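You operate a simulated robot arm through the tools that you are given. There is no shell and no other tool. Be economical: measure what you need, move in short steps, check, and stop when the job is done.

You run a simulated robot arm. Do the job below in one go: nothing can be reset, and whatever is moved stays where it is left.

JOB
Put things in order on the folding end of the long table. At the end: the blue buffer from the folding end of the long table stands where the silver ring holder stood; the silver ring holder stands where the red wallet stood; the red wallet from the folding end of the long table is in the beige square tray; the grey cracked buffer from the folding end of the long table stands on top of the brown cedar block; whatever was shut is shut again. Leave all else as you found it, and nothing knocked over.
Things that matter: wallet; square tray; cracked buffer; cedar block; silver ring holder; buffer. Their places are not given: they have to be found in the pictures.

The check looks at the end state, three seconds after you hand in, the way a careful person would. Anything else that was tipped, shoved, dropped, spilled or broken makes it a failure.

ROBOT AND FRAMES
A 7-joint arm with a two-finger parallel gripper, fixed in place. Base frame: the origin is at the foot of the arm, x ahead of it, y to its left, z up; the work surface is at about z = 0. Readings come in mm, rad, newtons and seconds.
With the tool pointing down near the work surface it reaches from about 240 to 620 mm from the base axis. Its first joint turns from -1.152 to 1.152 rad. Payload 2.6 kg.
The TCP is the grasp point between the finger pads, 30 mm short of the fingertips. In the tool frame z runs along the fingers and y along their closing line. Largest opening 94 mm; finger width 28, thickness 10; the body of the gripper, 50 by 96 mm, starts 55 mm behind the TCP.
Orientation is that of the tool frame in the base frame, as a unit quaternion [w, x, y, z]. With the fingers straight down and closing along the base's y, the tool's x points along the base's -x, its y along +y and its z along -z.

CONTROLS
- The arm moves only by the tool servo_tool. Its argument "series" is a list that holds one entry, the list of rows, each a list of 7 numbers: the shift along the tool's x, y, z in cm, then the turn, a rotation vector about the tool's x, y, z in rad, then the finger opening in cm, from 0 to 9.4. In form: [[[tx, ty, tz, wx, wy, wz, fingers], ...]]. A call has 1 to 10 rows; each row shifts and turns the commanded pose from where the row before left it, along the tool's axes as they then stand. A row lasts 0.2 s, in which the tool goes at most 50 mm and 0.15 rad; a call with a longer step from one row to the next is refused whole, and so is a gripper value outside its range. A pose out of reach is approached as far as the arm can. The call stops where the force on the tool passes 40 N (or 10 N more than at its start, if that is more) or the arm is blocked; 0.2 s more then pass. The fingers move at their own pace (about 72 mm/s each) and stop on an object; they squeeze with about 42 N. The grip force told is the motor's: it shows also when the fingers shut on nothing. Time passes only in rows, and 0.2 s behind the last, so rows that do not move let the fingers close. It gives the time, the measured TCP pose, the force on the tool (base axes), the opening and the grip force at its end, in the units of the frame above (readings bear some noise).
- Cameras (640 x 400 px; columns grow to the right, rows downward): "scene" is fixed at [35.1, 434.2, 559.4]; the picture's right is [-0.76, -0.65, 0.00], its down [-0.40, 0.47, -0.79] and it looks along [0.51, -0.60, -0.61] (base axes); focal length 214 px, centre (320, 200). "wrist" rides on the gripper at [-37, 0, -58] in the tool frame; the picture's right is [0.00, -1.00, 0.00], its down [0.97, 0.00, -0.24] and it looks along [0.24, 0.00, 0.97] (tool axes); focal length 218 px, centre (320, 200).
- grab_frame(camera): a new picture of that camera. No time passes.
- point_at(camera, pixels): for up to 12 pixels [column, row] of the newest picture of that camera ("zoom" is the newest enlarged one), the place [x, y, z] in the base frame of the surface seen there, good to about 2 mm. No time passes.
- inspect(camera, box): a new picture of the part [left, top, right, bottom] of that camera's present view, enlarged. No time passes.
- close_job(): hands the job in; it is judged then, once.

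Keep the steps short. Do not move on a guess: measure, check each grasp and each placing, and mend mistakes. In all there are 80 turns and 46 pictures (those below and enlarged ones count). Leave the gripper open and the arm clear of the work at the hand-in unless told otherwise, and finish with a single line.

The tools are called after "Request:" as name(argument=value, ...) on one line, values as JSON. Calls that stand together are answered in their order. servo_tool: Moves the arm, as the interface text tells. Its arguments: {"type":"object","properties":{"series":{"type":"array"}},"required":["series"]} The other tools are called the same way: grab_frame (camera) takes a picture; point_at (camera, pixels) gives the place of the surface under pixels of a picture; inspect (camera, box) takes an enlarged picture of a part of a camera's view; close_job () hands the job in.

At the start:

```text
time_s: 0.0
tcp_pos: [362.2, -39.9, 364.3]
orientation: [-0.001, 0.0, 1.0, 0.0]
contact_force: [1.3, -0.5, 0.6]
finger_gap: 94.0
grip_force: 0.0
```

scene: 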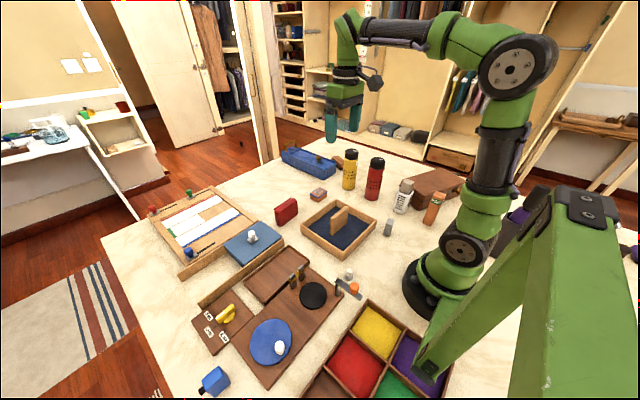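
wrist: 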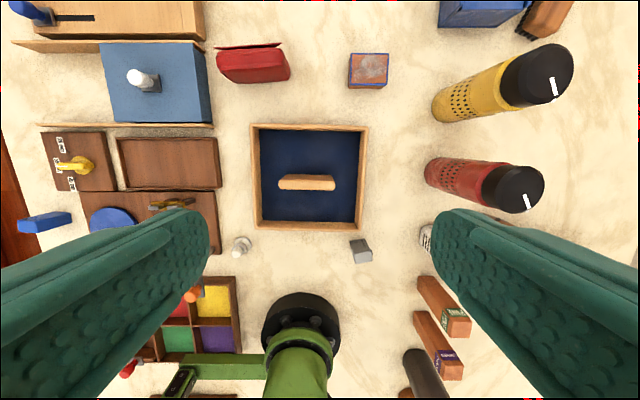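

I see a red wallet near (286,211), a square tray near (338,228), a small grey block near (388,227) and a blue item at (213,381). I'll enlarge the views to tell the things apart.

Request:
inspect(camera="scene", box=[260, 130, 480, 270])

Request:
inspect(camera="scene", box=[140, 180, 380, 400])

Request:
inspect(camera="wrist", box=[0, 0, 400, 260])

```text
2.86 times, centred on (370, 200) of scene
```

zoom: 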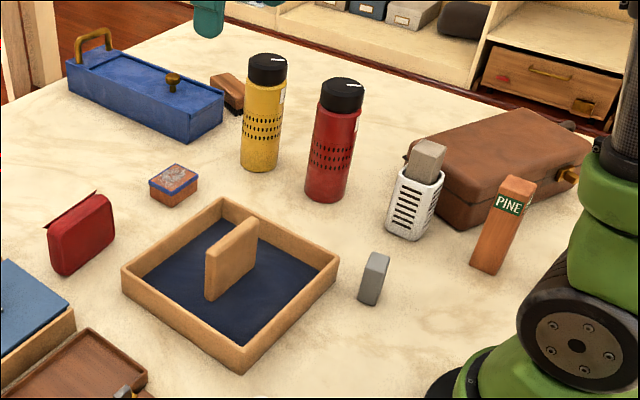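

```text
1.82 times, centred on (260, 290) of scene
```

zoom: 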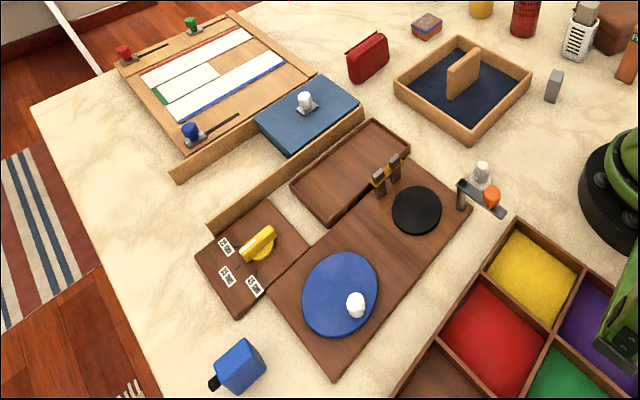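

```text
1.54 times, centred on (200, 130) of wrist
```

zoom: 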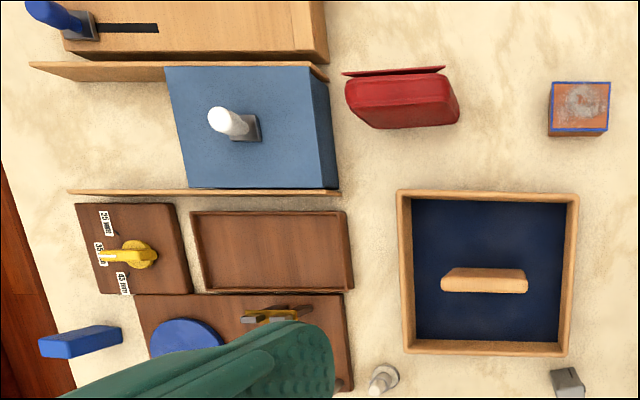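

Several candidates remain: two grey blocks, two or more wooden blocks, and a small silver thing. I'll zoom in closer on them.

Request:
inspect(camera="scene", box=[370, 165, 470, 245])

Request:
inspect(camera="scene", box=[310, 250, 390, 310])

Request:
inspect(camera="wrist", box=[320, 200, 520, 400])

Request:
inspect(camera="scene", box=[170, 330, 270, 400])

```text
5.00 times, centred on (420, 205) of scene
```

zoom: 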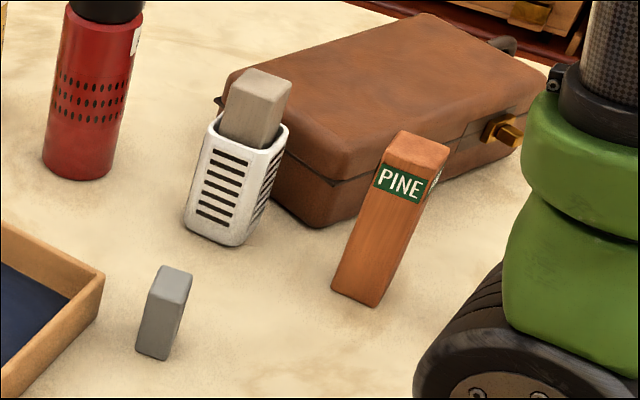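

```text
6.67 times, centred on (350, 280) of scene
```

zoom: 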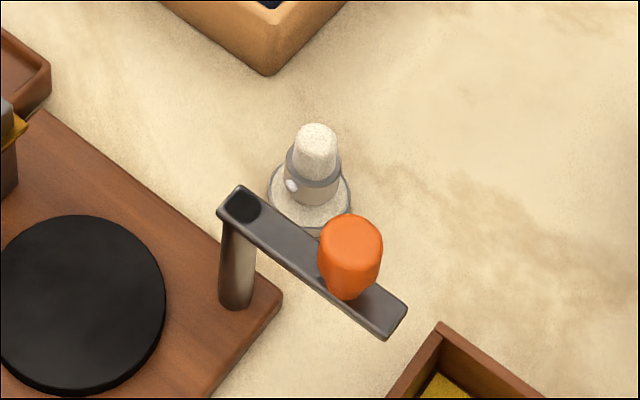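

```text
2.00 times, centred on (420, 300) of wrist
```

zoom: 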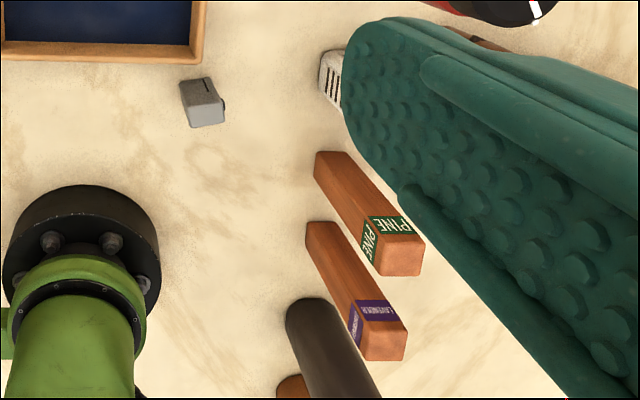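

```text
5.71 times, centred on (220, 365) of scene
```

zoom: 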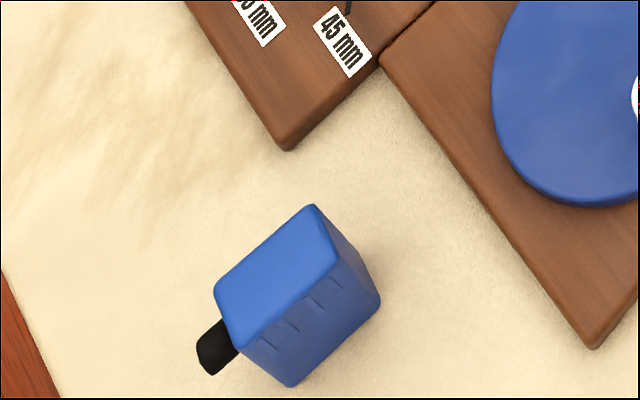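

The grey block shows a crack and a dark nub like the blue one, and of the wooden blocks I can read PINE and LAVENDER; a third one is hidden. I'll measure key points in both pictures.

Request:
grab_frame(camera="wrist")

Request:
point_at(camera="scene", pixels=[[286, 203], [338, 212], [303, 223], [376, 220], [338, 253], [388, 220], [349, 272], [213, 376], [436, 195], [434, 183], [340, 161], [406, 185]])

Request:
point_at(camera="wrist", pixels=[[457, 324], [450, 367], [403, 392], [420, 355], [361, 244], [360, 257], [241, 244], [265, 65], [40, 222], [368, 70], [540, 25], [305, 184]])

```text
36 pictures are left
```

wrist: 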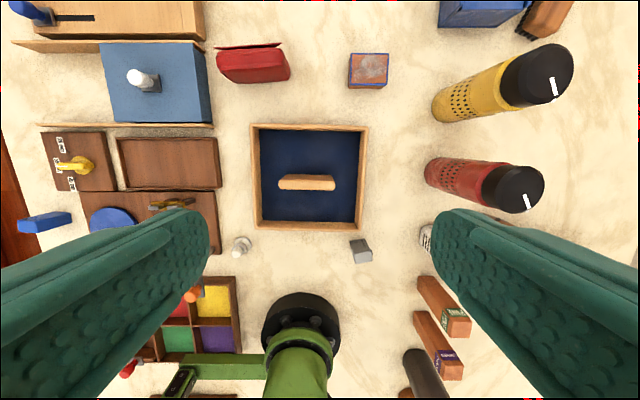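

```text
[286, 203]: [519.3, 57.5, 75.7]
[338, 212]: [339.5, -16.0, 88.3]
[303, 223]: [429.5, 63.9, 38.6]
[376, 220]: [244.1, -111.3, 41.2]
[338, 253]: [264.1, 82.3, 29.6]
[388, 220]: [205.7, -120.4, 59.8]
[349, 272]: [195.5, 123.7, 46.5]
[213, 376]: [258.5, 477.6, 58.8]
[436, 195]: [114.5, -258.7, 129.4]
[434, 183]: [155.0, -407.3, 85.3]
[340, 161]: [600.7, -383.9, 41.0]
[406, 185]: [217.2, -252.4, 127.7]
```

```text
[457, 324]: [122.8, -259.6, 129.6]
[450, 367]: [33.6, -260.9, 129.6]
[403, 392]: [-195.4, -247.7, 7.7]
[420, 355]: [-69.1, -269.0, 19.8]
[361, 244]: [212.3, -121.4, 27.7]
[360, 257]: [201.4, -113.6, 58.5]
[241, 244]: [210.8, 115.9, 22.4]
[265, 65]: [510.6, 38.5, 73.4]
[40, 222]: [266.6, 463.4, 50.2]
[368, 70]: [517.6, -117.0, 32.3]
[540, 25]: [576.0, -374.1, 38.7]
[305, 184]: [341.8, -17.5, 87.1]
```

The brown block beyond the blue box at (340,161) and the block in the white holder may carry labels, so I'll zoom in on both.

Request:
inspect(camera="scene", box=[270, 140, 370, 205])

Request:
inspect(camera="scene", box=[385, 165, 465, 230])

Request:
inspect(camera="wrist", box=[430, 0, 590, 100])

```text
6.15 times, centred on (320, 172) of scene
```

zoom: 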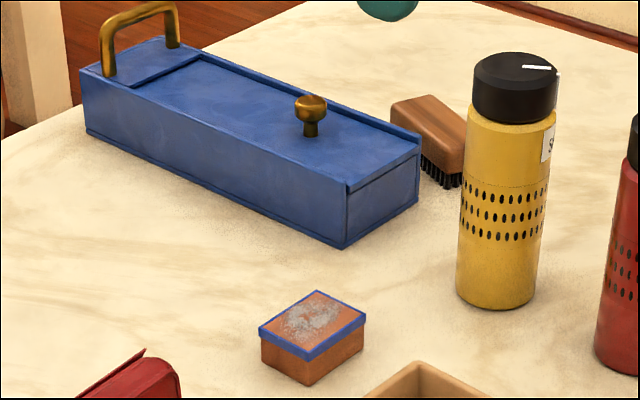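

```text
6.15 times, centred on (425, 198) of scene
```

zoom: 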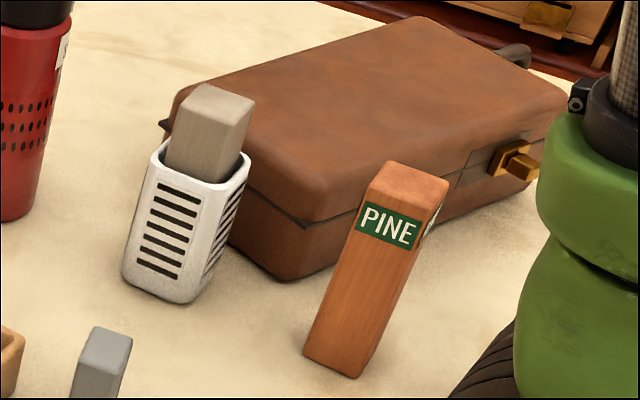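

```text
4.00 times, centred on (510, 50) of wrist
```

zoom: 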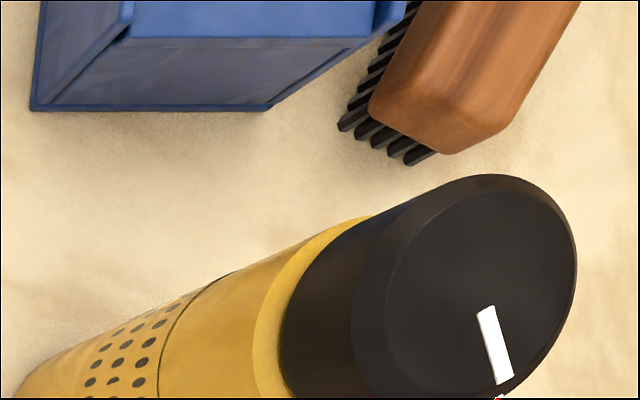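

The far brown item is a brush, so the cedar block isn't clear yet. I'll swing the camera over to the right side (y about -240) while staying high.

Request:
servo_tool(series=[[[0, -4.5, -2, 0, 0, 0, 3], [1, -4.5, -2, 0, 0, 0, 3], [1, -4.5, -2, 0, 0, 0, 3], [2, -4.5, 0, 0, 0, 0, 3], [2, -2, 0, 0, 0, 0, 3]]])

Request:
grab_frame(camera="wrist")

Request:
grab_frame(camera="scene")

```text
refused: row 2 steps farther than a row can; nothing moved
```

```text
32 pictures are left
```

wrist: 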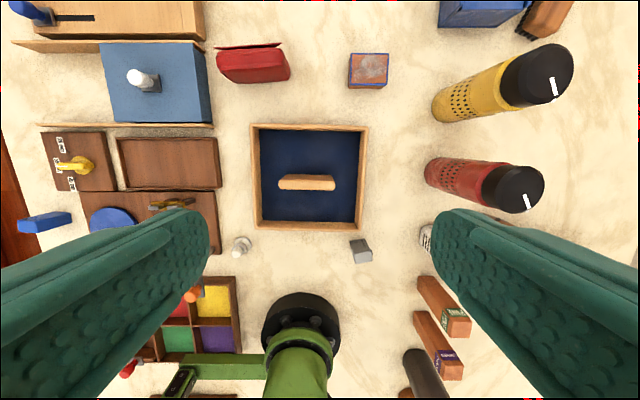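

```text
31 pictures are left
```

scene: 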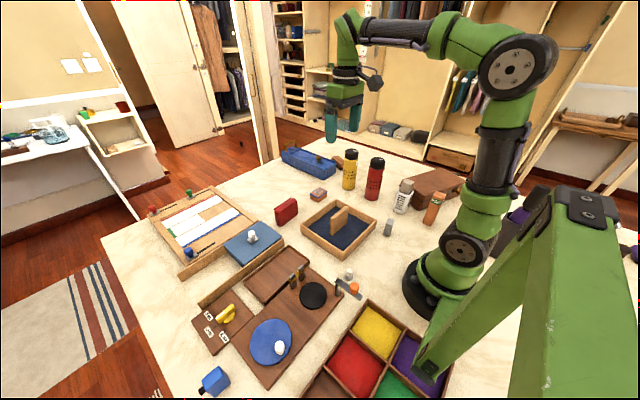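

That call was refused because a step was over 50 mm. I'll do the same move with shorter steps.

Request:
servo_tool(series=[[[0, -4, -1.5, 0, 0, 0, 3], [1, -4, -1, 0, 0, 0, 3], [1, -4, -1, 0, 0, 0, 3], [2, -4, 0, 0, 0, 0, 3], [2, -4, 0, 0, 0, 0, 3], [0, 0, 0, 0, 0, 0, 3]]])

```text
time_s: 1.4
tcp_pos: [303.1, -240.6, 397.4]
orientation: [0.0, 0.0, 1.0, 0.0]
contact_force: [0.9, -0.3, 0.0]
finger_gap: 30.1
grip_force: 0.1
```

The arm is at (303,-241,397) with the fingers at 30 mm. I'll take a wrist picture from here.

Request:
grab_frame(camera="wrist")

```text
30 pictures are left
```

wrist: 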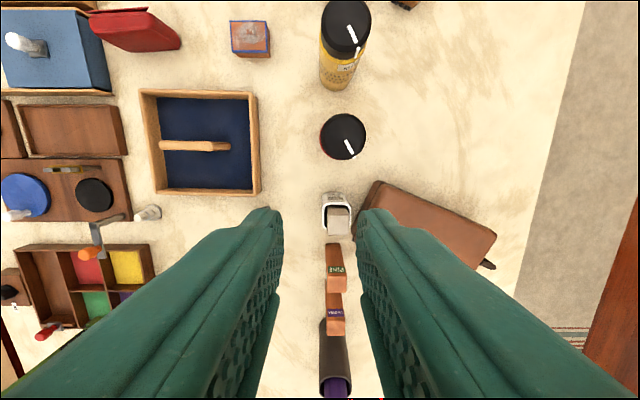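

I see a row at y≈-260: a white holder with a block, PINE, LAVENDER and a dark tube. I'll zoom in on it, and on the far-left items.

Request:
inspect(camera="wrist", box=[280, 180, 400, 260])

Request:
inspect(camera="wrist", box=[0, 180, 170, 340])

Request:
inspect(camera="wrist", box=[80, 0, 300, 130])

```text
5.00 times, centred on (340, 220) of wrist
```

zoom: 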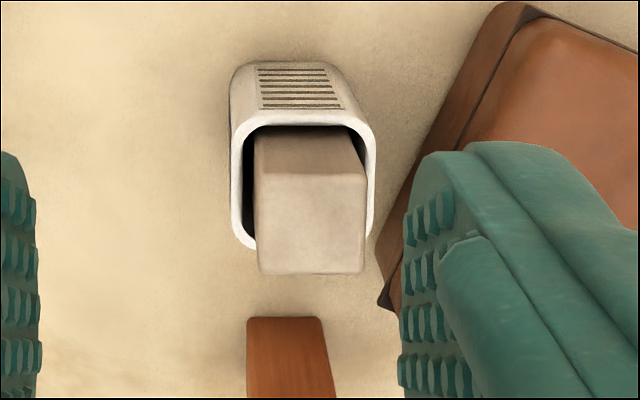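

```text
2.50 times, centred on (85, 260) of wrist
```

zoom: 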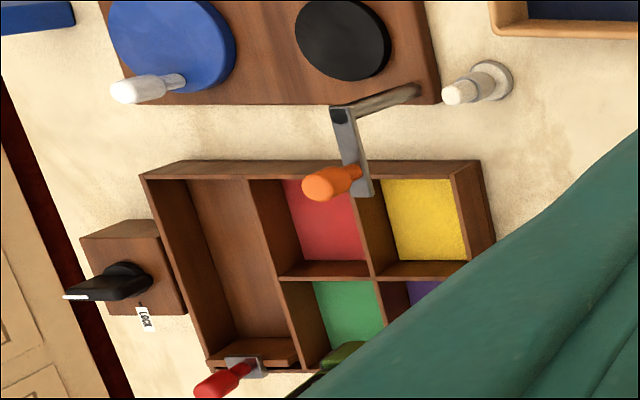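

```text
2.91 times, centred on (190, 65) of wrist
```

zoom: 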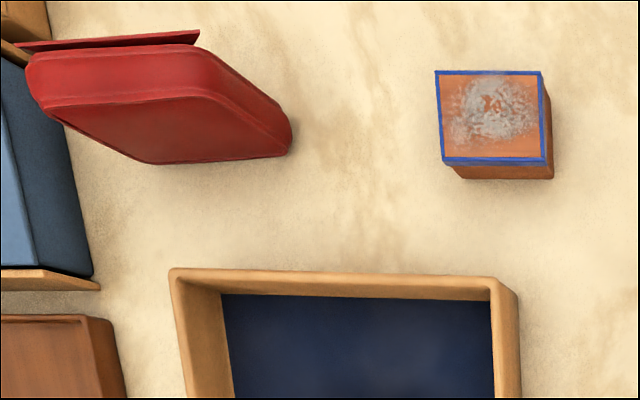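

The small brown block with the scuffed top near (517,-117) is the only low block that can carry the buffer, so I take it to be the cedar block. The free cone on a disc near (200,120) is the silver ring holder. I'll move over the wallet for a better look.

Request:
servo_tool(series=[[[-2.5, 3.6, 1.2, 0, 0, 0, 3], [-2.5, 3.6, 1.2, 0, 0, 0, 3], [-2.5, 3.6, 1.2, 0, 0, 0, 3], [-2.5, 3.6, 1.2, 0, 0, 0, 3], [-2.5, 3.6, 1.2, 0, 0, 0, 5], [-2.5, 3.6, 1.2, 0, 0, 0, 8], [-2.5, 3.6, 1.2, 0, 0, 0, 9.4], [-2.5, 3.6, 1.2, 0, 0, 0, 9.4], [0, 0, 0, 0, 0, 0, 9.4]]])

Request:
grab_frame(camera="wrist")

```text
time_s: 3.4
tcp_pos: [501.3, 47.5, 302.2]
orientation: [0.0, 0.001, 1.0, 0.001]
contact_force: [0.6, -1.1, -0.2]
finger_gap: 93.9
grip_force: 0.0
```

```text
26 pictures are left
```

wrist: 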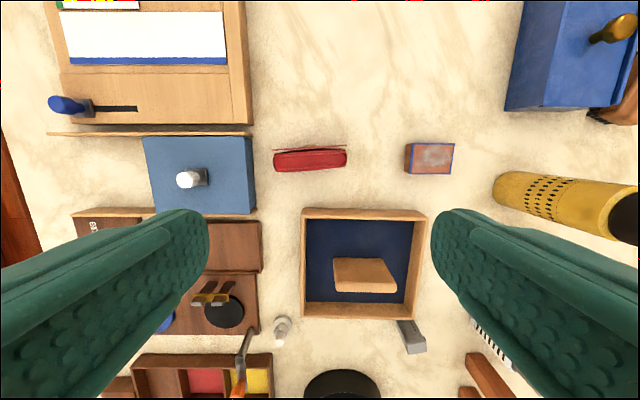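

This is a clear top view. The wallet spans columns 274–347 and rows 146–172, so it is long along y and thin along x. I'll measure the wallet, tray, board and cedar block.

Request:
point_at(camera="wrist", pixels=[[277, 157], [310, 155], [345, 152], [310, 160], [310, 169], [276, 150], [346, 146], [310, 149], [302, 150], [280, 172], [344, 168], [310, 140]])

Request:
point_at(camera="wrist", pixels=[[304, 212], [425, 212], [303, 313], [415, 316], [335, 275], [395, 280], [335, 260], [412, 150], [448, 152], [430, 145], [430, 172], [360, 235]])

Request:
inspect(camera="wrist", box=[250, 120, 470, 330])

```text
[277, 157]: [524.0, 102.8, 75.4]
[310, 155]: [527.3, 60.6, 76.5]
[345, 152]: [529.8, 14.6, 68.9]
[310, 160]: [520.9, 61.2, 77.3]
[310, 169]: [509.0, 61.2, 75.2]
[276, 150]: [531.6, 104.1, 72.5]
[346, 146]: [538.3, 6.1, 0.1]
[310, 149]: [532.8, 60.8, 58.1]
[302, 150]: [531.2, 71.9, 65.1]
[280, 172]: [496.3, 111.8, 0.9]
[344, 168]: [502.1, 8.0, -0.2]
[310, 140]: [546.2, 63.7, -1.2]
```

```text
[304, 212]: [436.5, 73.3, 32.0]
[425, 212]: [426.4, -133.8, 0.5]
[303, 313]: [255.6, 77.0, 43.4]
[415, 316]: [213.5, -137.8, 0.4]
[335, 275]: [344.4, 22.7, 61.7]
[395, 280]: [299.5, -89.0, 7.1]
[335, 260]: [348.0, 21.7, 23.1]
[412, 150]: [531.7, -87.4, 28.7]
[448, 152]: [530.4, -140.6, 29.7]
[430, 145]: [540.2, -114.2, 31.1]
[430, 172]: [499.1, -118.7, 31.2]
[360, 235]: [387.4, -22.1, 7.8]
```

```text
1.90 times, centred on (360, 225) of wrist
```

zoom: 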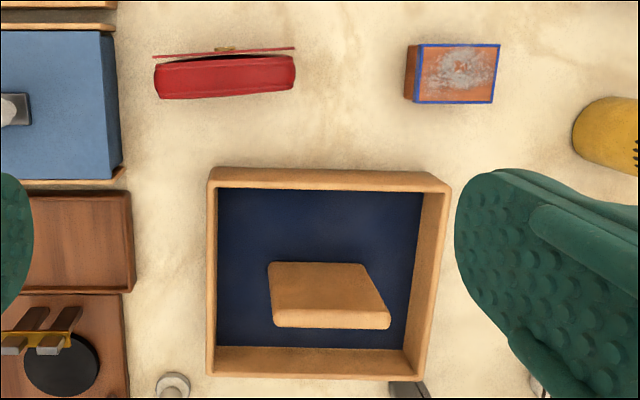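

The wallet is about 92 mm long (y 13 to 104), 28 mm thick (x 504–533) and 76 mm tall, turned slightly by about 0.07 rad. I'll centre over it at (518,58) and turn the tool 1.5 rad so the fingers close across its thickness.

Request:
servo_tool(series=[[[-1.7, 1.1, 0, 0, 0, 0.15, 9.4], [0, 0, 0, 0, 0, 0.15, 9.4], [0, 0, 0, 0, 0, 0.15, 9.4], [0, 0, 0, 0, 0, 0.15, 9.4], [0, 0, 0, 0, 0, 0.15, 9.4], [0, 0, 0, 0, 0, 0.15, 9.4], [0, 0, 0, 0, 0, 0.15, 9.4], [0, 0, 0, 0, 0, 0.15, 9.4], [0, 0, 0, 0, 0, 0.15, 9.4], [0, 0, 0, 0, 0, 0.15, 9.4]]])

```text
time_s: 5.6
tcp_pos: [519.4, 58.2, 302.7]
orientation: [0.001, 0.682, 0.732, -0.001]
contact_force: [0.8, 0.1, 0.4]
finger_gap: 93.7
grip_force: 0.0
```

The tool's y axis now points along (0.998, 0.07). I'll go down to z≈130 and check the alignment from the wrist camera.

Request:
servo_tool(series=[[[0, 0, 4.5, 0, 0, 0, 9.4], [0, 0, 4.5, 0, 0, 0, 9.4], [0, 0, 4.5, 0, 0, 0, 9.4], [0, 0, 3, 0, 0, 0, 9.4], [0, 0, 0, 0, 0, 0, 9.4]]])

Request:
grab_frame(camera="wrist")

```text
time_s: 6.8
tcp_pos: [520.1, 59.5, 137.6]
orientation: [0.001, 0.682, 0.732, 0.0]
contact_force: [0.2, -0.5, 0.1]
finger_gap: 94.1
grip_force: 0.0
```

```text
24 pictures are left
```

wrist: 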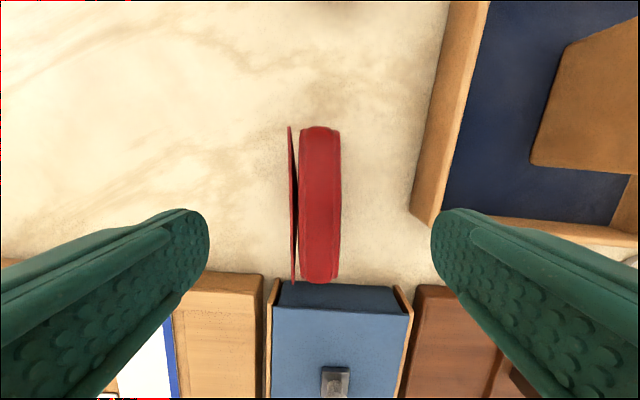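

The wallet is centred between the fingers and parallel to the pads. I'll go down to z≈48 and close.

Request:
servo_tool(series=[[[0, 0, 4, 0, 0, 0, 9.4], [0, 0, 4, 0, 0, 0, 9.4], [0, 0, 1, 0, 0, 0, 9.4], [0, 0, 0, 0, 0, 0, 5], [0, 0, 0, 0, 0, 0, 3.5], [0, 0, 0, 0, 0, 0, 2], [0, 0, 0, 0, 0, 0, 2], [0, 0, 0, 0, 0, 0, 2]]])

```text
time_s: 8.6
tcp_pos: [518.6, 58.0, 47.0]
orientation: [0.0, 0.681, 0.732, 0.0]
contact_force: [0.5, 0.5, 0.9]
finger_gap: 36.1
grip_force: 42.7
```

It gripped at a 36 mm gap with 43 N. I'll lift, and in the same turn measure the tray wall and board from the last wrist picture.

Request:
point_at(camera="wrist", pixels=[[447, 60], [478, 60], [500, 60], [540, 150], [560, 60], [434, 210], [436, 219], [600, 40], [540, 165], [500, 150]])

Request:
servo_tool(series=[[[0, 0, -3, 0, 0, 0, 2], [0, 0, -4, 0, 0, 0, 2], [0, 0, -4, 0, 0, 0, 2], [0, 0, -1, 0, 0, 0, 2], [0, 0, 0, 0, 0, 0, 2]]])

```text
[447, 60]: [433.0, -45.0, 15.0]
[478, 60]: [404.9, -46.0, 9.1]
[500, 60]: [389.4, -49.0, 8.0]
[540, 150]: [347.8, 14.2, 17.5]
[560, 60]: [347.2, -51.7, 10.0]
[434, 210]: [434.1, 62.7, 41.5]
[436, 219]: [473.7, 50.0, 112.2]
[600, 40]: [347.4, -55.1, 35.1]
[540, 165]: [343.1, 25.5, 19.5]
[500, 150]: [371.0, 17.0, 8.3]
```

```text
time_s: 9.8
tcp_pos: [519.8, 56.9, 168.4]
orientation: [0.0, 0.682, 0.732, -0.001]
contact_force: [-0.7, -0.3, -0.4]
finger_gap: 35.7
grip_force: 41.8
```

The wallet is in hand. The slot between the board (x≈348) and the inner far wall (x≈422) is 74 mm, so I'll square the tool up and go to (385,-15) high above it.

Request:
servo_tool(series=[[[0, 0, 0, 0, 0, 0.072, 2], [-1.8, -3.4, 0, 0, 0, 0, 2], [-1.8, -3.4, 0, 0, 0, 0, 2], [-1.8, -3.4, 0, 0, 0, 0, 2], [-1.8, -3.2, 0, 0, 0, 0, 2], [0, 0, 0, 0, 0, 0, 2], [0, 0, 0, 0, 0, 0, 2]]])

Request:
inspect(camera="scene", box=[260, 130, 440, 270])

Request:
grab_frame(camera="wrist")

```text
time_s: 11.4
tcp_pos: [385.3, -13.3, 168.3]
orientation: [0.0, 0.707, 0.707, 0.0]
contact_force: [0.1, 0.4, -0.7]
finger_gap: 35.8
grip_force: 41.8
```

```text
2.86 times, centred on (350, 200) of scene
```

zoom: 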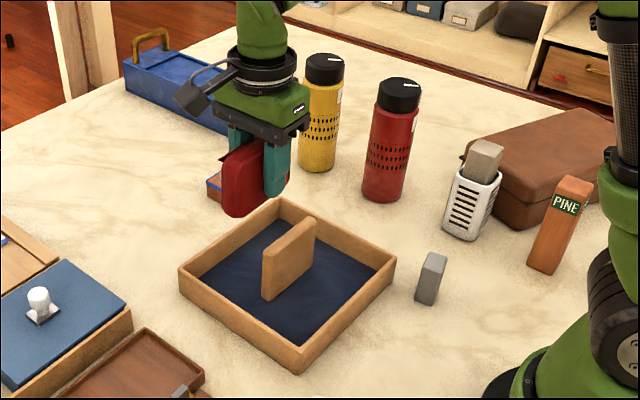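

```text
22 pictures are left
```

wrist: 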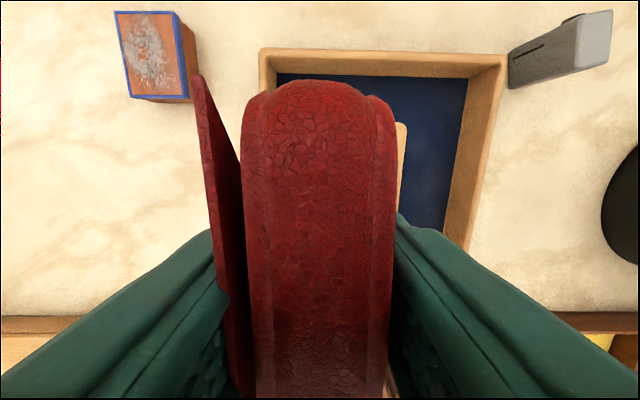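

The wallet hangs straight and in line. The floor is at z≈8, so I'll lower to TCP z≈57, slowly at the end.

Request:
servo_tool(series=[[[0, 0, 4, 0, 0, 0, 2], [0, 0, 4, 0, 0, 0, 2], [0, 0, 2, 0, 0, 0, 2], [0, 0, 0.7, 0, 0, 0, 2], [0, 0, 0.3, 0, 0, 0, 2], [0, 0, 0.2, 0, 0, 0, 2], [0, 0, 0, 0, 0, 0, 2]]])

```text
time_s: 13.0
tcp_pos: [385.9, -13.3, 55.1]
orientation: [0.001, 0.707, 0.707, 0.001]
contact_force: [-0.6, -0.3, -1.1]
finger_gap: 35.8
grip_force: 41.8
```

At z 55 there is almost no contact force. I'll go down 1–2 mm more until it bears.

Request:
servo_tool(series=[[[0, 0, 0.1, 0, 0, 0, 2], [0, 0, 0.1, 0, 0, 0, 2], [0, 0, 0, 0, 0, 0, 2]]])

```text
time_s: 13.8
tcp_pos: [386.2, -11.4, 53.5]
orientation: [0.001, 0.708, 0.706, 0.0]
contact_force: [-4.6, -0.2, 11.4]
finger_gap: 35.9
grip_force: 41.9
```

The force is 11 N, so it is on the floor. I'll release with a small opening and rise straight up.

Request:
servo_tool(series=[[[0, 0, -0.1, 0, 0, 0, 3.8], [0, 0, 0, 0, 0, 0, 4.6], [0, 0, 0, 0, 0, 0, 4.6], [0, 0, -2, 0, 0, 0, 4.6], [0, 0, -4, 0, 0, 0, 4.6], [0, 0, -4, 0, 0, 0, 4.6], [0, 0, -4, 0, 0, 0, 4.6], [0, 0, 0, 0, 0, 0, 4.6]]])

Request:
inspect(camera="scene", box=[260, 130, 440, 270])

```text
time_s: 15.6
tcp_pos: [386.3, -14.2, 194.5]
orientation: [0.0, 0.707, 0.707, 0.0]
contact_force: [-0.2, 0.1, 0.1]
finger_gap: 45.9
grip_force: 0.0
```

```text
2.86 times, centred on (350, 200) of scene
```

zoom: 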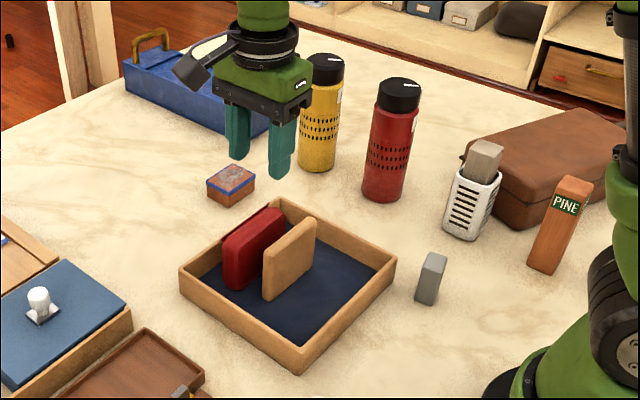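

The wallet stands in the tray. Next I'll go over to the ring holder near (200,120), staying high, and look.

Request:
servo_tool(series=[[[0, 0, -4, 0, 0, 0, 6], [2, -3, 0, 0, 0, 0, 8], [2, -3, 0, 0, 0, 0, 9], [2, -3, 0, 0, 0, 0, 9], [2, -3, 0, 0, 0, 0, 9], [0, 0, 0, 0, 0, 0, 9]]])

Request:
grab_frame(camera="wrist")

```text
time_s: 17.0
tcp_pos: [266.7, 65.8, 234.5]
orientation: [0.001, 0.707, 0.707, 0.0]
contact_force: [0.4, 0.8, -0.8]
finger_gap: 90.0
grip_force: 0.1
```

```text
20 pictures are left
```

wrist: 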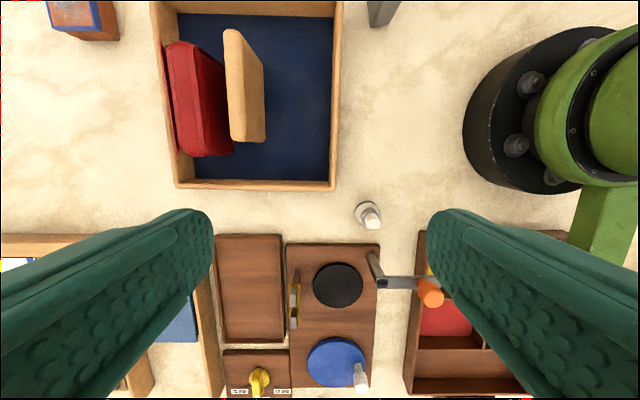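

The ring holder sits at (368,214), clear of the lever at (400,283). I'll measure it, the lever and the orange knob.

Request:
point_at(camera="wrist", pixels=[[366, 205], [357, 213], [381, 213], [368, 228], [371, 220], [366, 213], [385, 283], [410, 283], [430, 290], [374, 270]])

Request:
inspect(camera="wrist", box=[330, 180, 450, 310])

```text
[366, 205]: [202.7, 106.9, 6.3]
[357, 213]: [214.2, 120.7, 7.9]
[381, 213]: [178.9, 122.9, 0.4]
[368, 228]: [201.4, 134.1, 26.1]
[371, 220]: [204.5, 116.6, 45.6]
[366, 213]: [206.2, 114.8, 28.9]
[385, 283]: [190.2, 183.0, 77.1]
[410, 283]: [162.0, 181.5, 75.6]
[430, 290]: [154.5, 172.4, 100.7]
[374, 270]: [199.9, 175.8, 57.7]
```

```text
3.08 times, centred on (390, 245) of wrist
```

zoom: 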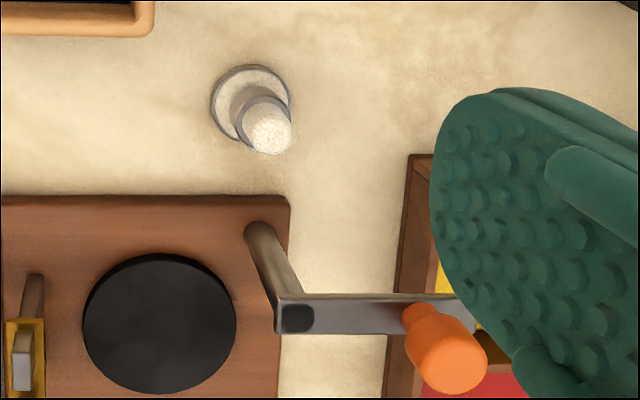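

The disc centre is about (202,120) with radius about 16, and the post is about 18 mm wide with its top at z≈47. The current orientation keeps the gripper body off the lever (y≥172). I'll move to (202,125) at z≈150 with the fingers at 50 mm and see how far the arm reaches.

Request:
servo_tool(series=[[[2, -2.2, 2, 0, 0, 0, 5], [2, -2.2, 2, 0, 0, 0, 5], [2, -2.1, 2, 0, 0, 0, 5], [0, 0, 2, 0, 0, 0, 5], [0, 0, 0, 0, 0, 0, 5]]])

Request:
grab_frame(camera="wrist")

```text
time_s: 18.2
tcp_pos: [201.1, 127.3, 153.9]
orientation: [0.0, 0.708, 0.707, 0.001]
contact_force: [1.0, -0.1, 0.0]
finger_gap: 50.1
grip_force: 0.1
```

```text
18 pictures are left
```

wrist: 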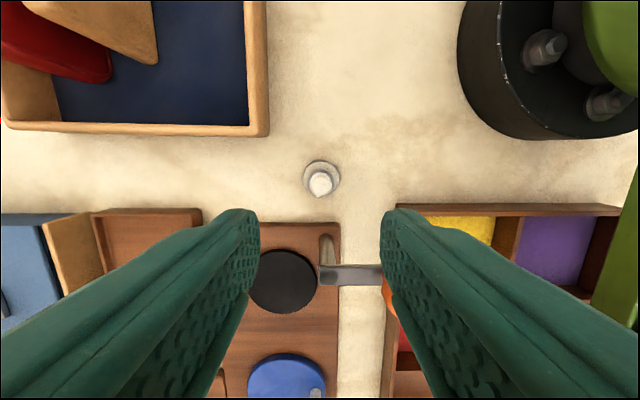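

The holder is centred on column 321, so x fits. I'll measure its y and height from here.

Request:
point_at(camera="wrist", pixels=[[320, 184], [320, 194], [320, 174], [321, 163], [309, 178], [334, 178], [312, 186], [330, 186]])

```text
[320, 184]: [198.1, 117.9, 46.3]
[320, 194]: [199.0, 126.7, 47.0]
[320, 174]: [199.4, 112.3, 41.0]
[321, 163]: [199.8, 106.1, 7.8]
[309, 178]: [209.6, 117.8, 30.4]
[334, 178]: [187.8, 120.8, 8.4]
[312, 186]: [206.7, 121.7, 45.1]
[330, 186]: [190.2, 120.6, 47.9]
```

The post centre is (199,120) and its top is z≈47. I'll go down to z≈38 (tips 8 mm up) and close.

Request:
servo_tool(series=[[[-0.3, -0.2, 4, 0, 0, 0, 5], [0, 0, 4, 0, 0, 0, 5], [0, 0, 2.3, 0, 0, 0, 5], [0, 0, 1, 0, 0, 0, 5], [0, 0, 0, 0, 0, 0, 5]]])

```text
time_s: 19.4
tcp_pos: [198.1, 122.5, 40.7]
orientation: [-0.001, 0.707, 0.707, 0.0]
contact_force: [0.6, -1.0, 0.0]
finger_gap: 49.9
grip_force: 0.0
```

The arm reached (198,122.5,40.7) freely. I'll close on the post.

Request:
servo_tool(series=[[[0, 0, 0, 0, 0, 0, 3], [0, 0, 0, 0, 0, 0, 1], [0, 0, 0, 0, 0, 0, 1], [0, 0, 0, 0, 0, 0, 1], [0, 0, 0, 0, 0, 0, 1]]])

```text
time_s: 20.6
tcp_pos: [198.3, 124.4, 41.8]
orientation: [0.0, 0.707, 0.707, 0.0]
contact_force: [0.1, 0.1, 0.1]
finger_gap: 17.1
grip_force: 42.4
```

It gripped at a 17 mm gap. I'll lift to z≈170 and check the hold.

Request:
servo_tool(series=[[[0, 0, -2, 0, 0, 0, 1], [0, 0, -4, 0, 0, 0, 1], [0, 0, -4, 0, 0, 0, 1], [0, 0, -3, 0, 0, 0, 1], [0, 0, 0, 0, 0, 0, 1]]])

Request:
inspect(camera="scene", box=[280, 160, 440, 300])

```text
time_s: 21.8
tcp_pos: [198.3, 124.1, 172.2]
orientation: [0.0, 0.707, 0.707, 0.0]
contact_force: [-0.8, -0.1, -0.2]
finger_gap: 17.0
grip_force: 42.4
```

```text
2.86 times, centred on (360, 230) of scene
```

zoom: 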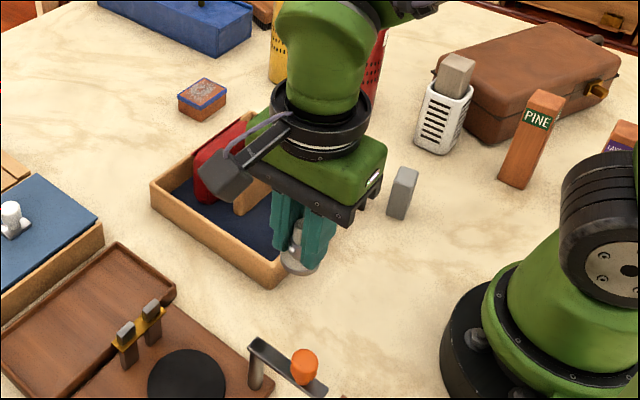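

The holder is in the grip and upright. I'll carry it at z≈172 to above the wallet's old place, TCP (518,62).

Request:
servo_tool(series=[[[-0.78, 4.0, 0, 0, 0, 0, 1], [-0.78, 4.0, 0, 0, 0, 0, 1], [-0.78, 4.0, 0, 0, 0, 0, 1], [-0.78, 4.0, 0, 0, 0, 0, 1], [-0.78, 4.0, 0, 0, 0, 0, 1], [-0.78, 4.0, 0, 0, 0, 0, 1], [-0.78, 4.0, 0, 0, 0, 0, 1], [-0.78, 4.0, 0, 0, 0, 0, 1], [0, 0, 0, 0, 0, 0, 1]]])

```text
time_s: 23.8
tcp_pos: [519.2, 59.8, 170.4]
orientation: [0.0, 0.707, 0.707, 0.0]
contact_force: [0.4, 0.0, 0.3]
finger_gap: 17.1
grip_force: 41.6
```

I'm above the spot at (519,60), with the holder itself about (519,57). I'll lower toward z≈41, slowly at the end.

Request:
servo_tool(series=[[[0, 0, 4, 0, 0, 0, 1], [0, 0, 4, 0, 0, 0, 1], [0, 0, 3, 0, 0, 0, 1], [0, 0, 1.2, 0, 0, 0, 1], [0, 0, 0.4, 0, 0, 0, 1], [0, 0, 0.2, 0, 0, 0, 1], [0, 0, 0, 0, 0, 0, 1]]])

```text
time_s: 25.4
tcp_pos: [518.8, 60.1, 43.3]
orientation: [0.0, 0.707, 0.707, 0.0]
contact_force: [0.2, -1.4, 0.1]
finger_gap: 17.0
grip_force: 41.8
```

There is no contact yet at z 43.3. I'll go down in 1 mm steps.

Request:
servo_tool(series=[[[0, 0, 0.1, 0, 0, 0, 1], [0, 0, 0.1, 0, 0, 0, 1], [0, 0, 0.1, 0, 0, 0, 1], [0, 0, 0, 0, 0, 0, 1]]])

```text
time_s: 26.4
tcp_pos: [518.9, 60.6, 42.6]
orientation: [0.0, 0.707, 0.707, 0.0]
contact_force: [-5.8, -1.7, 13.1]
finger_gap: 16.9
grip_force: 42.0
```

The force is 13 N, so it is standing on the table. I'll release and rise.

Request:
servo_tool(series=[[[0, 0, -0.1, 0, 0, 0, 2.5], [0, 0, 0, 0, 0, 0, 4], [0, 0, 0, 0, 0, 0, 4], [0, 0, -3, 0, 0, 0, 4], [0, 0, -4, 0, 0, 0, 4], [0, 0, -4, 0, 0, 0, 4], [0, 0, -4, 0, 0, 0, 4], [0, 0, 0, 0, 0, 0, 4]]])

Request:
grab_frame(camera="wrist")

```text
time_s: 28.2
tcp_pos: [519.7, 61.6, 192.4]
orientation: [0.0, 0.707, 0.708, 0.0]
contact_force: [0.0, -0.1, -0.3]
finger_gap: 40.1
grip_force: 0.1
```

```text
16 pictures are left
```

wrist: 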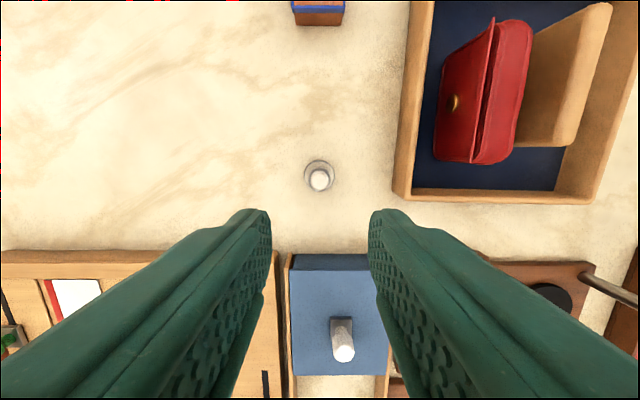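

The ring holder stands at the wallet's place. Next I'll go to the blue buffer near (260,470), staying high, and look.

Request:
servo_tool(series=[[[3.3, -2.5, -0.8, 0, 0, 0, 4], [3.3, -2.5, -0.8, 0, 0, 0, 4], [3.3, -2.5, -0.8, 0, 0, 0, 4], [3.3, -2.5, -0.8, 0, 0, 0, 4], [3.3, -2.5, -0.8, 0, 0, 0, 4], [3.3, -2.5, -0.8, 0, 0, 0, 5], [3.3, -2.5, 0, 0, 0, 0, 7], [3.3, -2.5, 0, 0, 0, 0, 9], [3.3, -2.5, 0, 0, 0, 0, 9], [3.3, -2.5, 0, 0, 0, 0, 9]]])

Request:
grab_frame(camera="wrist")

```text
time_s: 30.4
tcp_pos: [269.2, 391.7, 241.2]
orientation: [0.0, 0.708, 0.706, 0.0]
contact_force: [0.0, 0.5, -0.4]
finger_gap: 90.0
grip_force: 0.0
```

```text
15 pictures are left
```

wrist: 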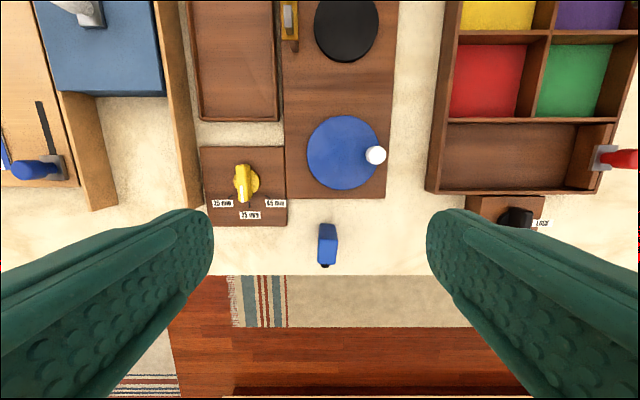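

The blue buffer is at (327,244), with its nub pointing to the table edge. I'll measure it and zoom in.

Request:
point_at(camera="wrist", pixels=[[328, 232], [322, 240], [335, 240], [327, 255], [320, 260], [334, 261], [325, 266], [320, 228], [336, 228], [345, 245], [300, 243], [374, 155]])

Request:
inspect(camera="wrist", box=[290, 210, 370, 280])

```text
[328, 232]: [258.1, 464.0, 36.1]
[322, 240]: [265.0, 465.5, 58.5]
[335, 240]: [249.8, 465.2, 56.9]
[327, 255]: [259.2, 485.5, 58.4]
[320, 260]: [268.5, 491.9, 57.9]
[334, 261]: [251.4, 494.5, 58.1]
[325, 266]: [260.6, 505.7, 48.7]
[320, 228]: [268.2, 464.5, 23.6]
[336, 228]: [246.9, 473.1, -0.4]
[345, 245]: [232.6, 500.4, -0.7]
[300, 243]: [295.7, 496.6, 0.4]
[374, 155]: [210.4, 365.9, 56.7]
```

```text
5.71 times, centred on (330, 245) of wrist
```

zoom: 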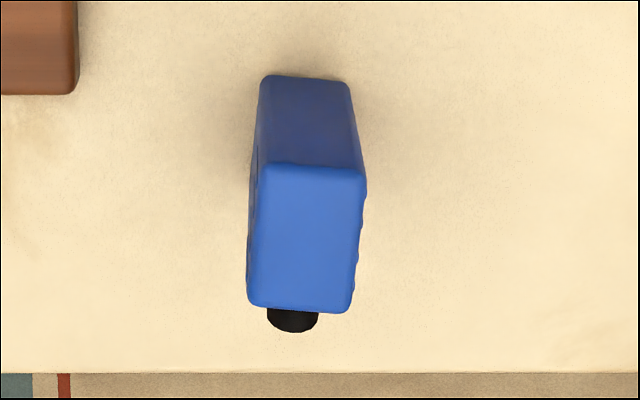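

The buffer is about 21 mm wide and 33 mm long, centred at (258.5,481) with its top at z 58 and turned about 0.1 rad. I'll turn 0.1, move over it with the fingers at 60 mm and go down to z≈100.

Request:
servo_tool(series=[[[0, 0, 0, 0, 0, 0.1, 6], [3.1, -0.7, 2, 0, 0, 0, 6], [3.1, -0.7, 2, 0, 0, 0, 6], [3.1, -0.6, 2, 0, 0, 0, 6], [0, 0, 4, 0, 0, 0, 6], [0, 0, 4, 0, 0, 0, 6], [0, 0, 0, 0, 0, 0, 6]]])

Request:
grab_frame(camera="wrist")

```text
time_s: 32.0
tcp_pos: [258.2, 485.6, 98.3]
orientation: [0.0, 0.742, 0.67, 0.0]
contact_force: [0.2, 0.8, 0.4]
finger_gap: 59.9
grip_force: 0.0
```

```text
13 pictures are left
```

wrist: 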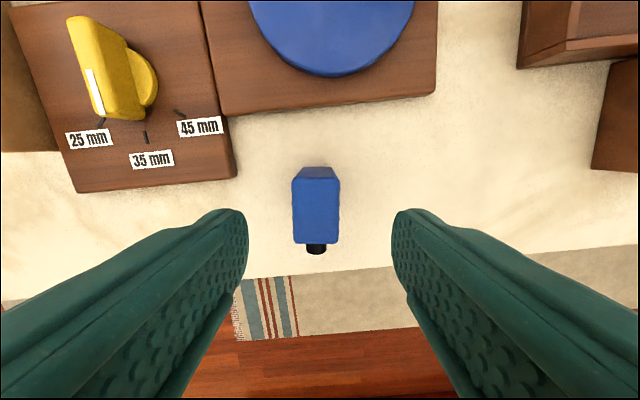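

It is centred at column 316 and squared up. I'll go down to z≈36 and close.

Request:
servo_tool(series=[[[0, 0, 3, 0, 0, 0, 6], [0, 0, 3.2, 0, 0, 0, 6], [0, 0, 0, 0, 0, 0, 6], [0, 0, 0, 0, 0, 0, 3.5], [0, 0, 0, 0, 0, 0, 1], [0, 0, 0, 0, 0, 0, 1], [0, 0, 0, 0, 0, 0, 1]]])

```text
time_s: 33.6
tcp_pos: [259.1, 485.4, 37.0]
orientation: [0.0, 0.742, 0.671, 0.0]
contact_force: [-0.3, -0.2, -0.6]
finger_gap: 26.5
grip_force: 42.2
```

It gripped at a 26.5 mm gap. I'll lift to z≈170 and square the tool back.

Request:
servo_tool(series=[[[0, 0, -2, 0, 0, 0, 1], [0, 0, -4, 0, 0, 0, 1], [0, 0, -4, 0, 0, 0, 1], [0, 0, -4, 0, 0, 0, 1], [0, 0, 0, 0, 0, -0.1, 1], [0, 0, 0, 0, 0, 0, 1]]])

Request:
servo_tool(series=[[[-4.02, -0.64, 0, 0, 0, 0, 1], [-4.02, -0.64, 0, 0, 0, 0, 1], [-4.02, -0.64, 0, 0, 0, 0, 1], [-4.02, -0.64, 0, 0, 0, 0, 1], [-4.02, -0.64, 0, 0, 0, 0, 1], [-4.02, -0.64, 0, 0, 0, 0, 1], [-4.02, -0.64, 0, 0, 0, 0, 1], [-4.02, -0.64, 0, 0, 0, 0, 1], [-4.02, -0.64, 0, 0, 0, 0, 1], [0, 0, 0, 0, 0, 0, 1]]])

```text
time_s: 35.0
tcp_pos: [258.6, 485.6, 177.8]
orientation: [-0.001, 0.708, 0.707, 0.0]
contact_force: [1.2, -0.5, -0.4]
finger_gap: 26.0
grip_force: 42.0
```

```text
time_s: 37.2
tcp_pos: [200.1, 125.0, 179.3]
orientation: [0.0, 0.707, 0.707, 0.0]
contact_force: [0.0, 0.2, -0.1]
finger_gap: 26.1
grip_force: 42.0
```

I'm above the ring holder's old place at (200,125), still holding. I'll lower to z≈39, slowly at the end.

Request:
servo_tool(series=[[[-0.1, 0, 4, 0, 0, 0, 1], [0, 0, 4, 0, 0, 0, 1], [0, 0, 4, 0, 0, 0, 1], [0, 0, 1.4, 0, 0, 0, 1], [0, 0, 0.4, 0, 0, 0, 1], [0, 0, 0.1, 0, 0, 0, 1], [0, 0, 0, 0, 0, 0, 1]]])

```text
time_s: 38.8
tcp_pos: [200.9, 123.2, 39.3]
orientation: [0.0, 0.708, 0.706, 0.0]
contact_force: [0.2, 0.7, -0.9]
finger_gap: 26.1
grip_force: 42.3
```

No contact yet, so I'll go down in 1 mm steps.

Request:
servo_tool(series=[[[0, 0, 0.1, 0, 0, 0, 1], [0, 0, 0.1, 0, 0, 0, 1], [0, 0, 0.1, 0, 0, 0, 1], [0, 0, 0, 0, 0, 0, 1]]])

```text
time_s: 39.8
tcp_pos: [200.3, 124.6, 34.8]
orientation: [0.0, 0.707, 0.707, 0.002]
contact_force: [-4.5, -0.4, 31.2]
finger_gap: 26.2
grip_force: 42.2
```

The force is 31 N, so it is firmly down. I'll ease up 1 mm, release and rise.

Request:
servo_tool(series=[[[0, 0, -0.1, 0, 0, 0, 1], [0, 0, 0, 0, 0, 0, 3.5], [0, 0, 0, 0, 0, 0, 5], [0, 0, 0, 0, 0, 0, 5], [0, 0, -3, 0, 0, 0, 5], [0, 0, -4, 0, 0, 0, 5], [0, 0, -4, 0, 0, 0, 5], [0, 0, -4, 0, 0, 0, 5], [0, 0, -4, 0, 0, 0, 5], [0, 0, 0, 0, 0, 0, 5]]])

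Request:
grab_frame(camera="wrist")

```text
time_s: 42.0
tcp_pos: [200.5, 123.0, 227.5]
orientation: [0.0, 0.707, 0.707, 0.0]
contact_force: [-0.2, -0.6, 0.3]
finger_gap: 50.1
grip_force: 0.0
```

```text
12 pictures are left
```

wrist: 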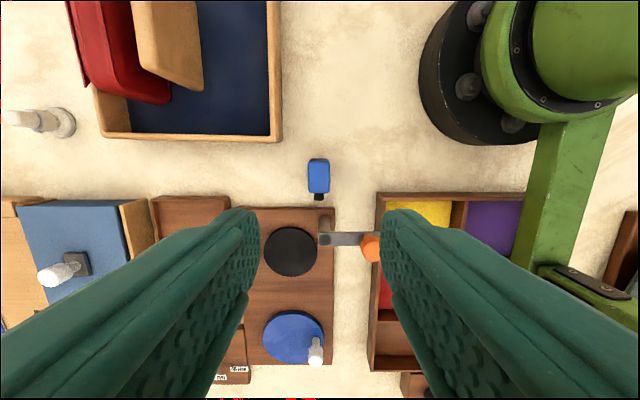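

The blue buffer stands upright at the holder's old place. Next is the grey cracked buffer near (205,-117). I'll go above (240,-130) at z≈230.

Request:
servo_tool(series=[[[-3.6, 1.2, 0, 0, 0, 0, 7], [-3.6, 1.2, 0, 0, 0, 0, 7], [-3.6, 1.0, 0, 0, 0, 0, 7], [-3.6, 0.6, 0, 0, 0, 0, 7], [-3.6, 0, 0, 0, 0, 0, 7], [-3.6, 0, 0, 0, 0, 0, 7], [-3.6, 0, 0, 0, 0, 0, 7], [0, 0, 0, 0, 0, 0, 7]]])

Request:
grab_frame(camera="wrist")

```text
time_s: 43.8
tcp_pos: [240.2, -129.8, 228.2]
orientation: [0.0, 0.707, 0.707, 0.0]
contact_force: [-0.5, -0.4, 0.6]
finger_gap: 70.1
grip_force: 0.0
```

```text
11 pictures are left
```

wrist: 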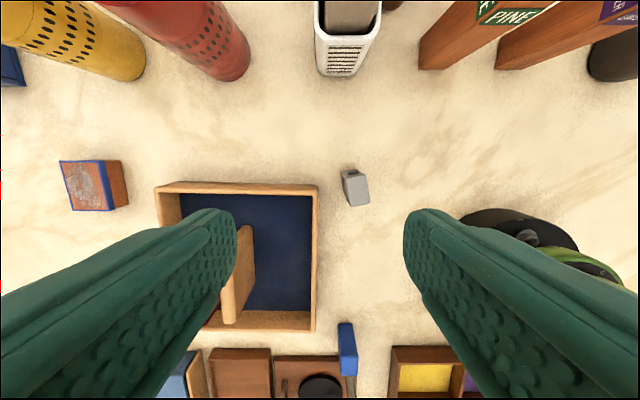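

The grey buffer is at (355,187). I'll zoom in and measure it.

Request:
inspect(camera="wrist", box=[320, 155, 390, 220])

Request:
point_at(camera="wrist", pixels=[[348, 181], [367, 181], [350, 203], [367, 203], [358, 192], [352, 173], [344, 174], [344, 185], [85, 185], [62, 163], [75, 210], [105, 163]])

```text
6.15 times, centred on (355, 188) of wrist
```

zoom: 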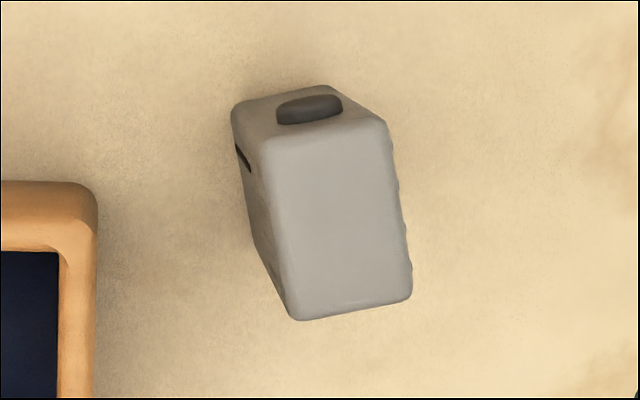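

```text
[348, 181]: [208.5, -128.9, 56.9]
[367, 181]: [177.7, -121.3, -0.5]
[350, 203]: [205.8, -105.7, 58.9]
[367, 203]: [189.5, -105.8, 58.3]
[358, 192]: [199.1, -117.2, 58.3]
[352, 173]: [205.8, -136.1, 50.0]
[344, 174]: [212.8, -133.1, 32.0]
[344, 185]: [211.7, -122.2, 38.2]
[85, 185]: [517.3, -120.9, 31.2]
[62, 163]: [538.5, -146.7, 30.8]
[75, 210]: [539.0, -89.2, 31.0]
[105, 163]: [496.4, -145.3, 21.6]
```

The buffer's top centre is (199,-117.6), z 58, turned about 0.155 rad, and the block's top centre is about (519,-117), z 31. I'll turn -0.155, move above the buffer and go down to z≈100 with the fingers at 60 mm.

Request:
servo_tool(series=[[[0, 0, 0, 0, 0, -0.08, 6], [0, 0, 0, 0, 0, -0.075, 6], [0.7, -2, 2, 0, 0, 0, 6], [0.75, -1.9, 2.8, 0, 0, 0, 6], [0, 0, 4, 0, 0, 0, 6], [0, 0, 4, 0, 0, 0, 6], [0, 0, 0, 0, 0, 0, 6]]])

Request:
grab_frame(camera="wrist")

```text
time_s: 45.4
tcp_pos: [200.6, -118.9, 99.7]
orientation: [0.0, 0.651, 0.759, 0.0]
contact_force: [0.0, 0.3, -0.2]
finger_gap: 60.0
grip_force: 0.1
```

```text
9 pictures are left
```

wrist: 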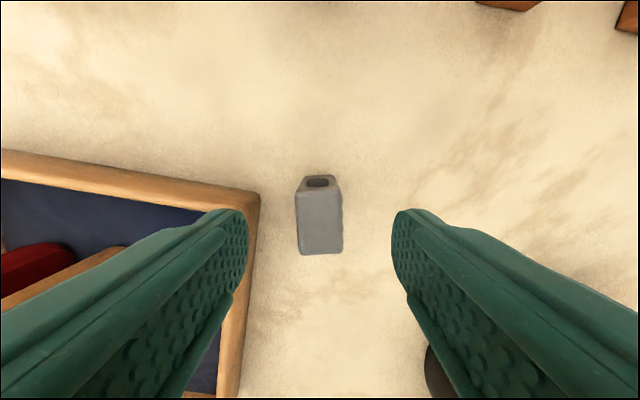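

It is centred at column 319. The tray corner at (244,-112) is close to the left finger, so I'll narrow to 42 mm before going down to z≈37.

Request:
servo_tool(series=[[[0, 0, 0, 0, 0, 0, 4.2], [0, 0, 0, 0, 0, 0, 4.2], [0, 0, 3, 0, 0, 0, 4.2], [0, 0, 2, 0, 0, 0, 4.2], [0, 0, 1.2, 0, 0, 0, 4.2], [0, 0, 0, 0, 0, 0, 4.2], [0, 0, 0, 0, 0, 0, 1], [0, 0, 0, 0, 0, 0, 1], [0, 0, 0, 0, 0, 0, 1]]])

```text
time_s: 47.4
tcp_pos: [199.4, -121.9, 37.9]
orientation: [0.0, 0.651, 0.759, 0.0]
contact_force: [0.8, 1.1, 0.5]
finger_gap: 26.2
grip_force: 41.9
```

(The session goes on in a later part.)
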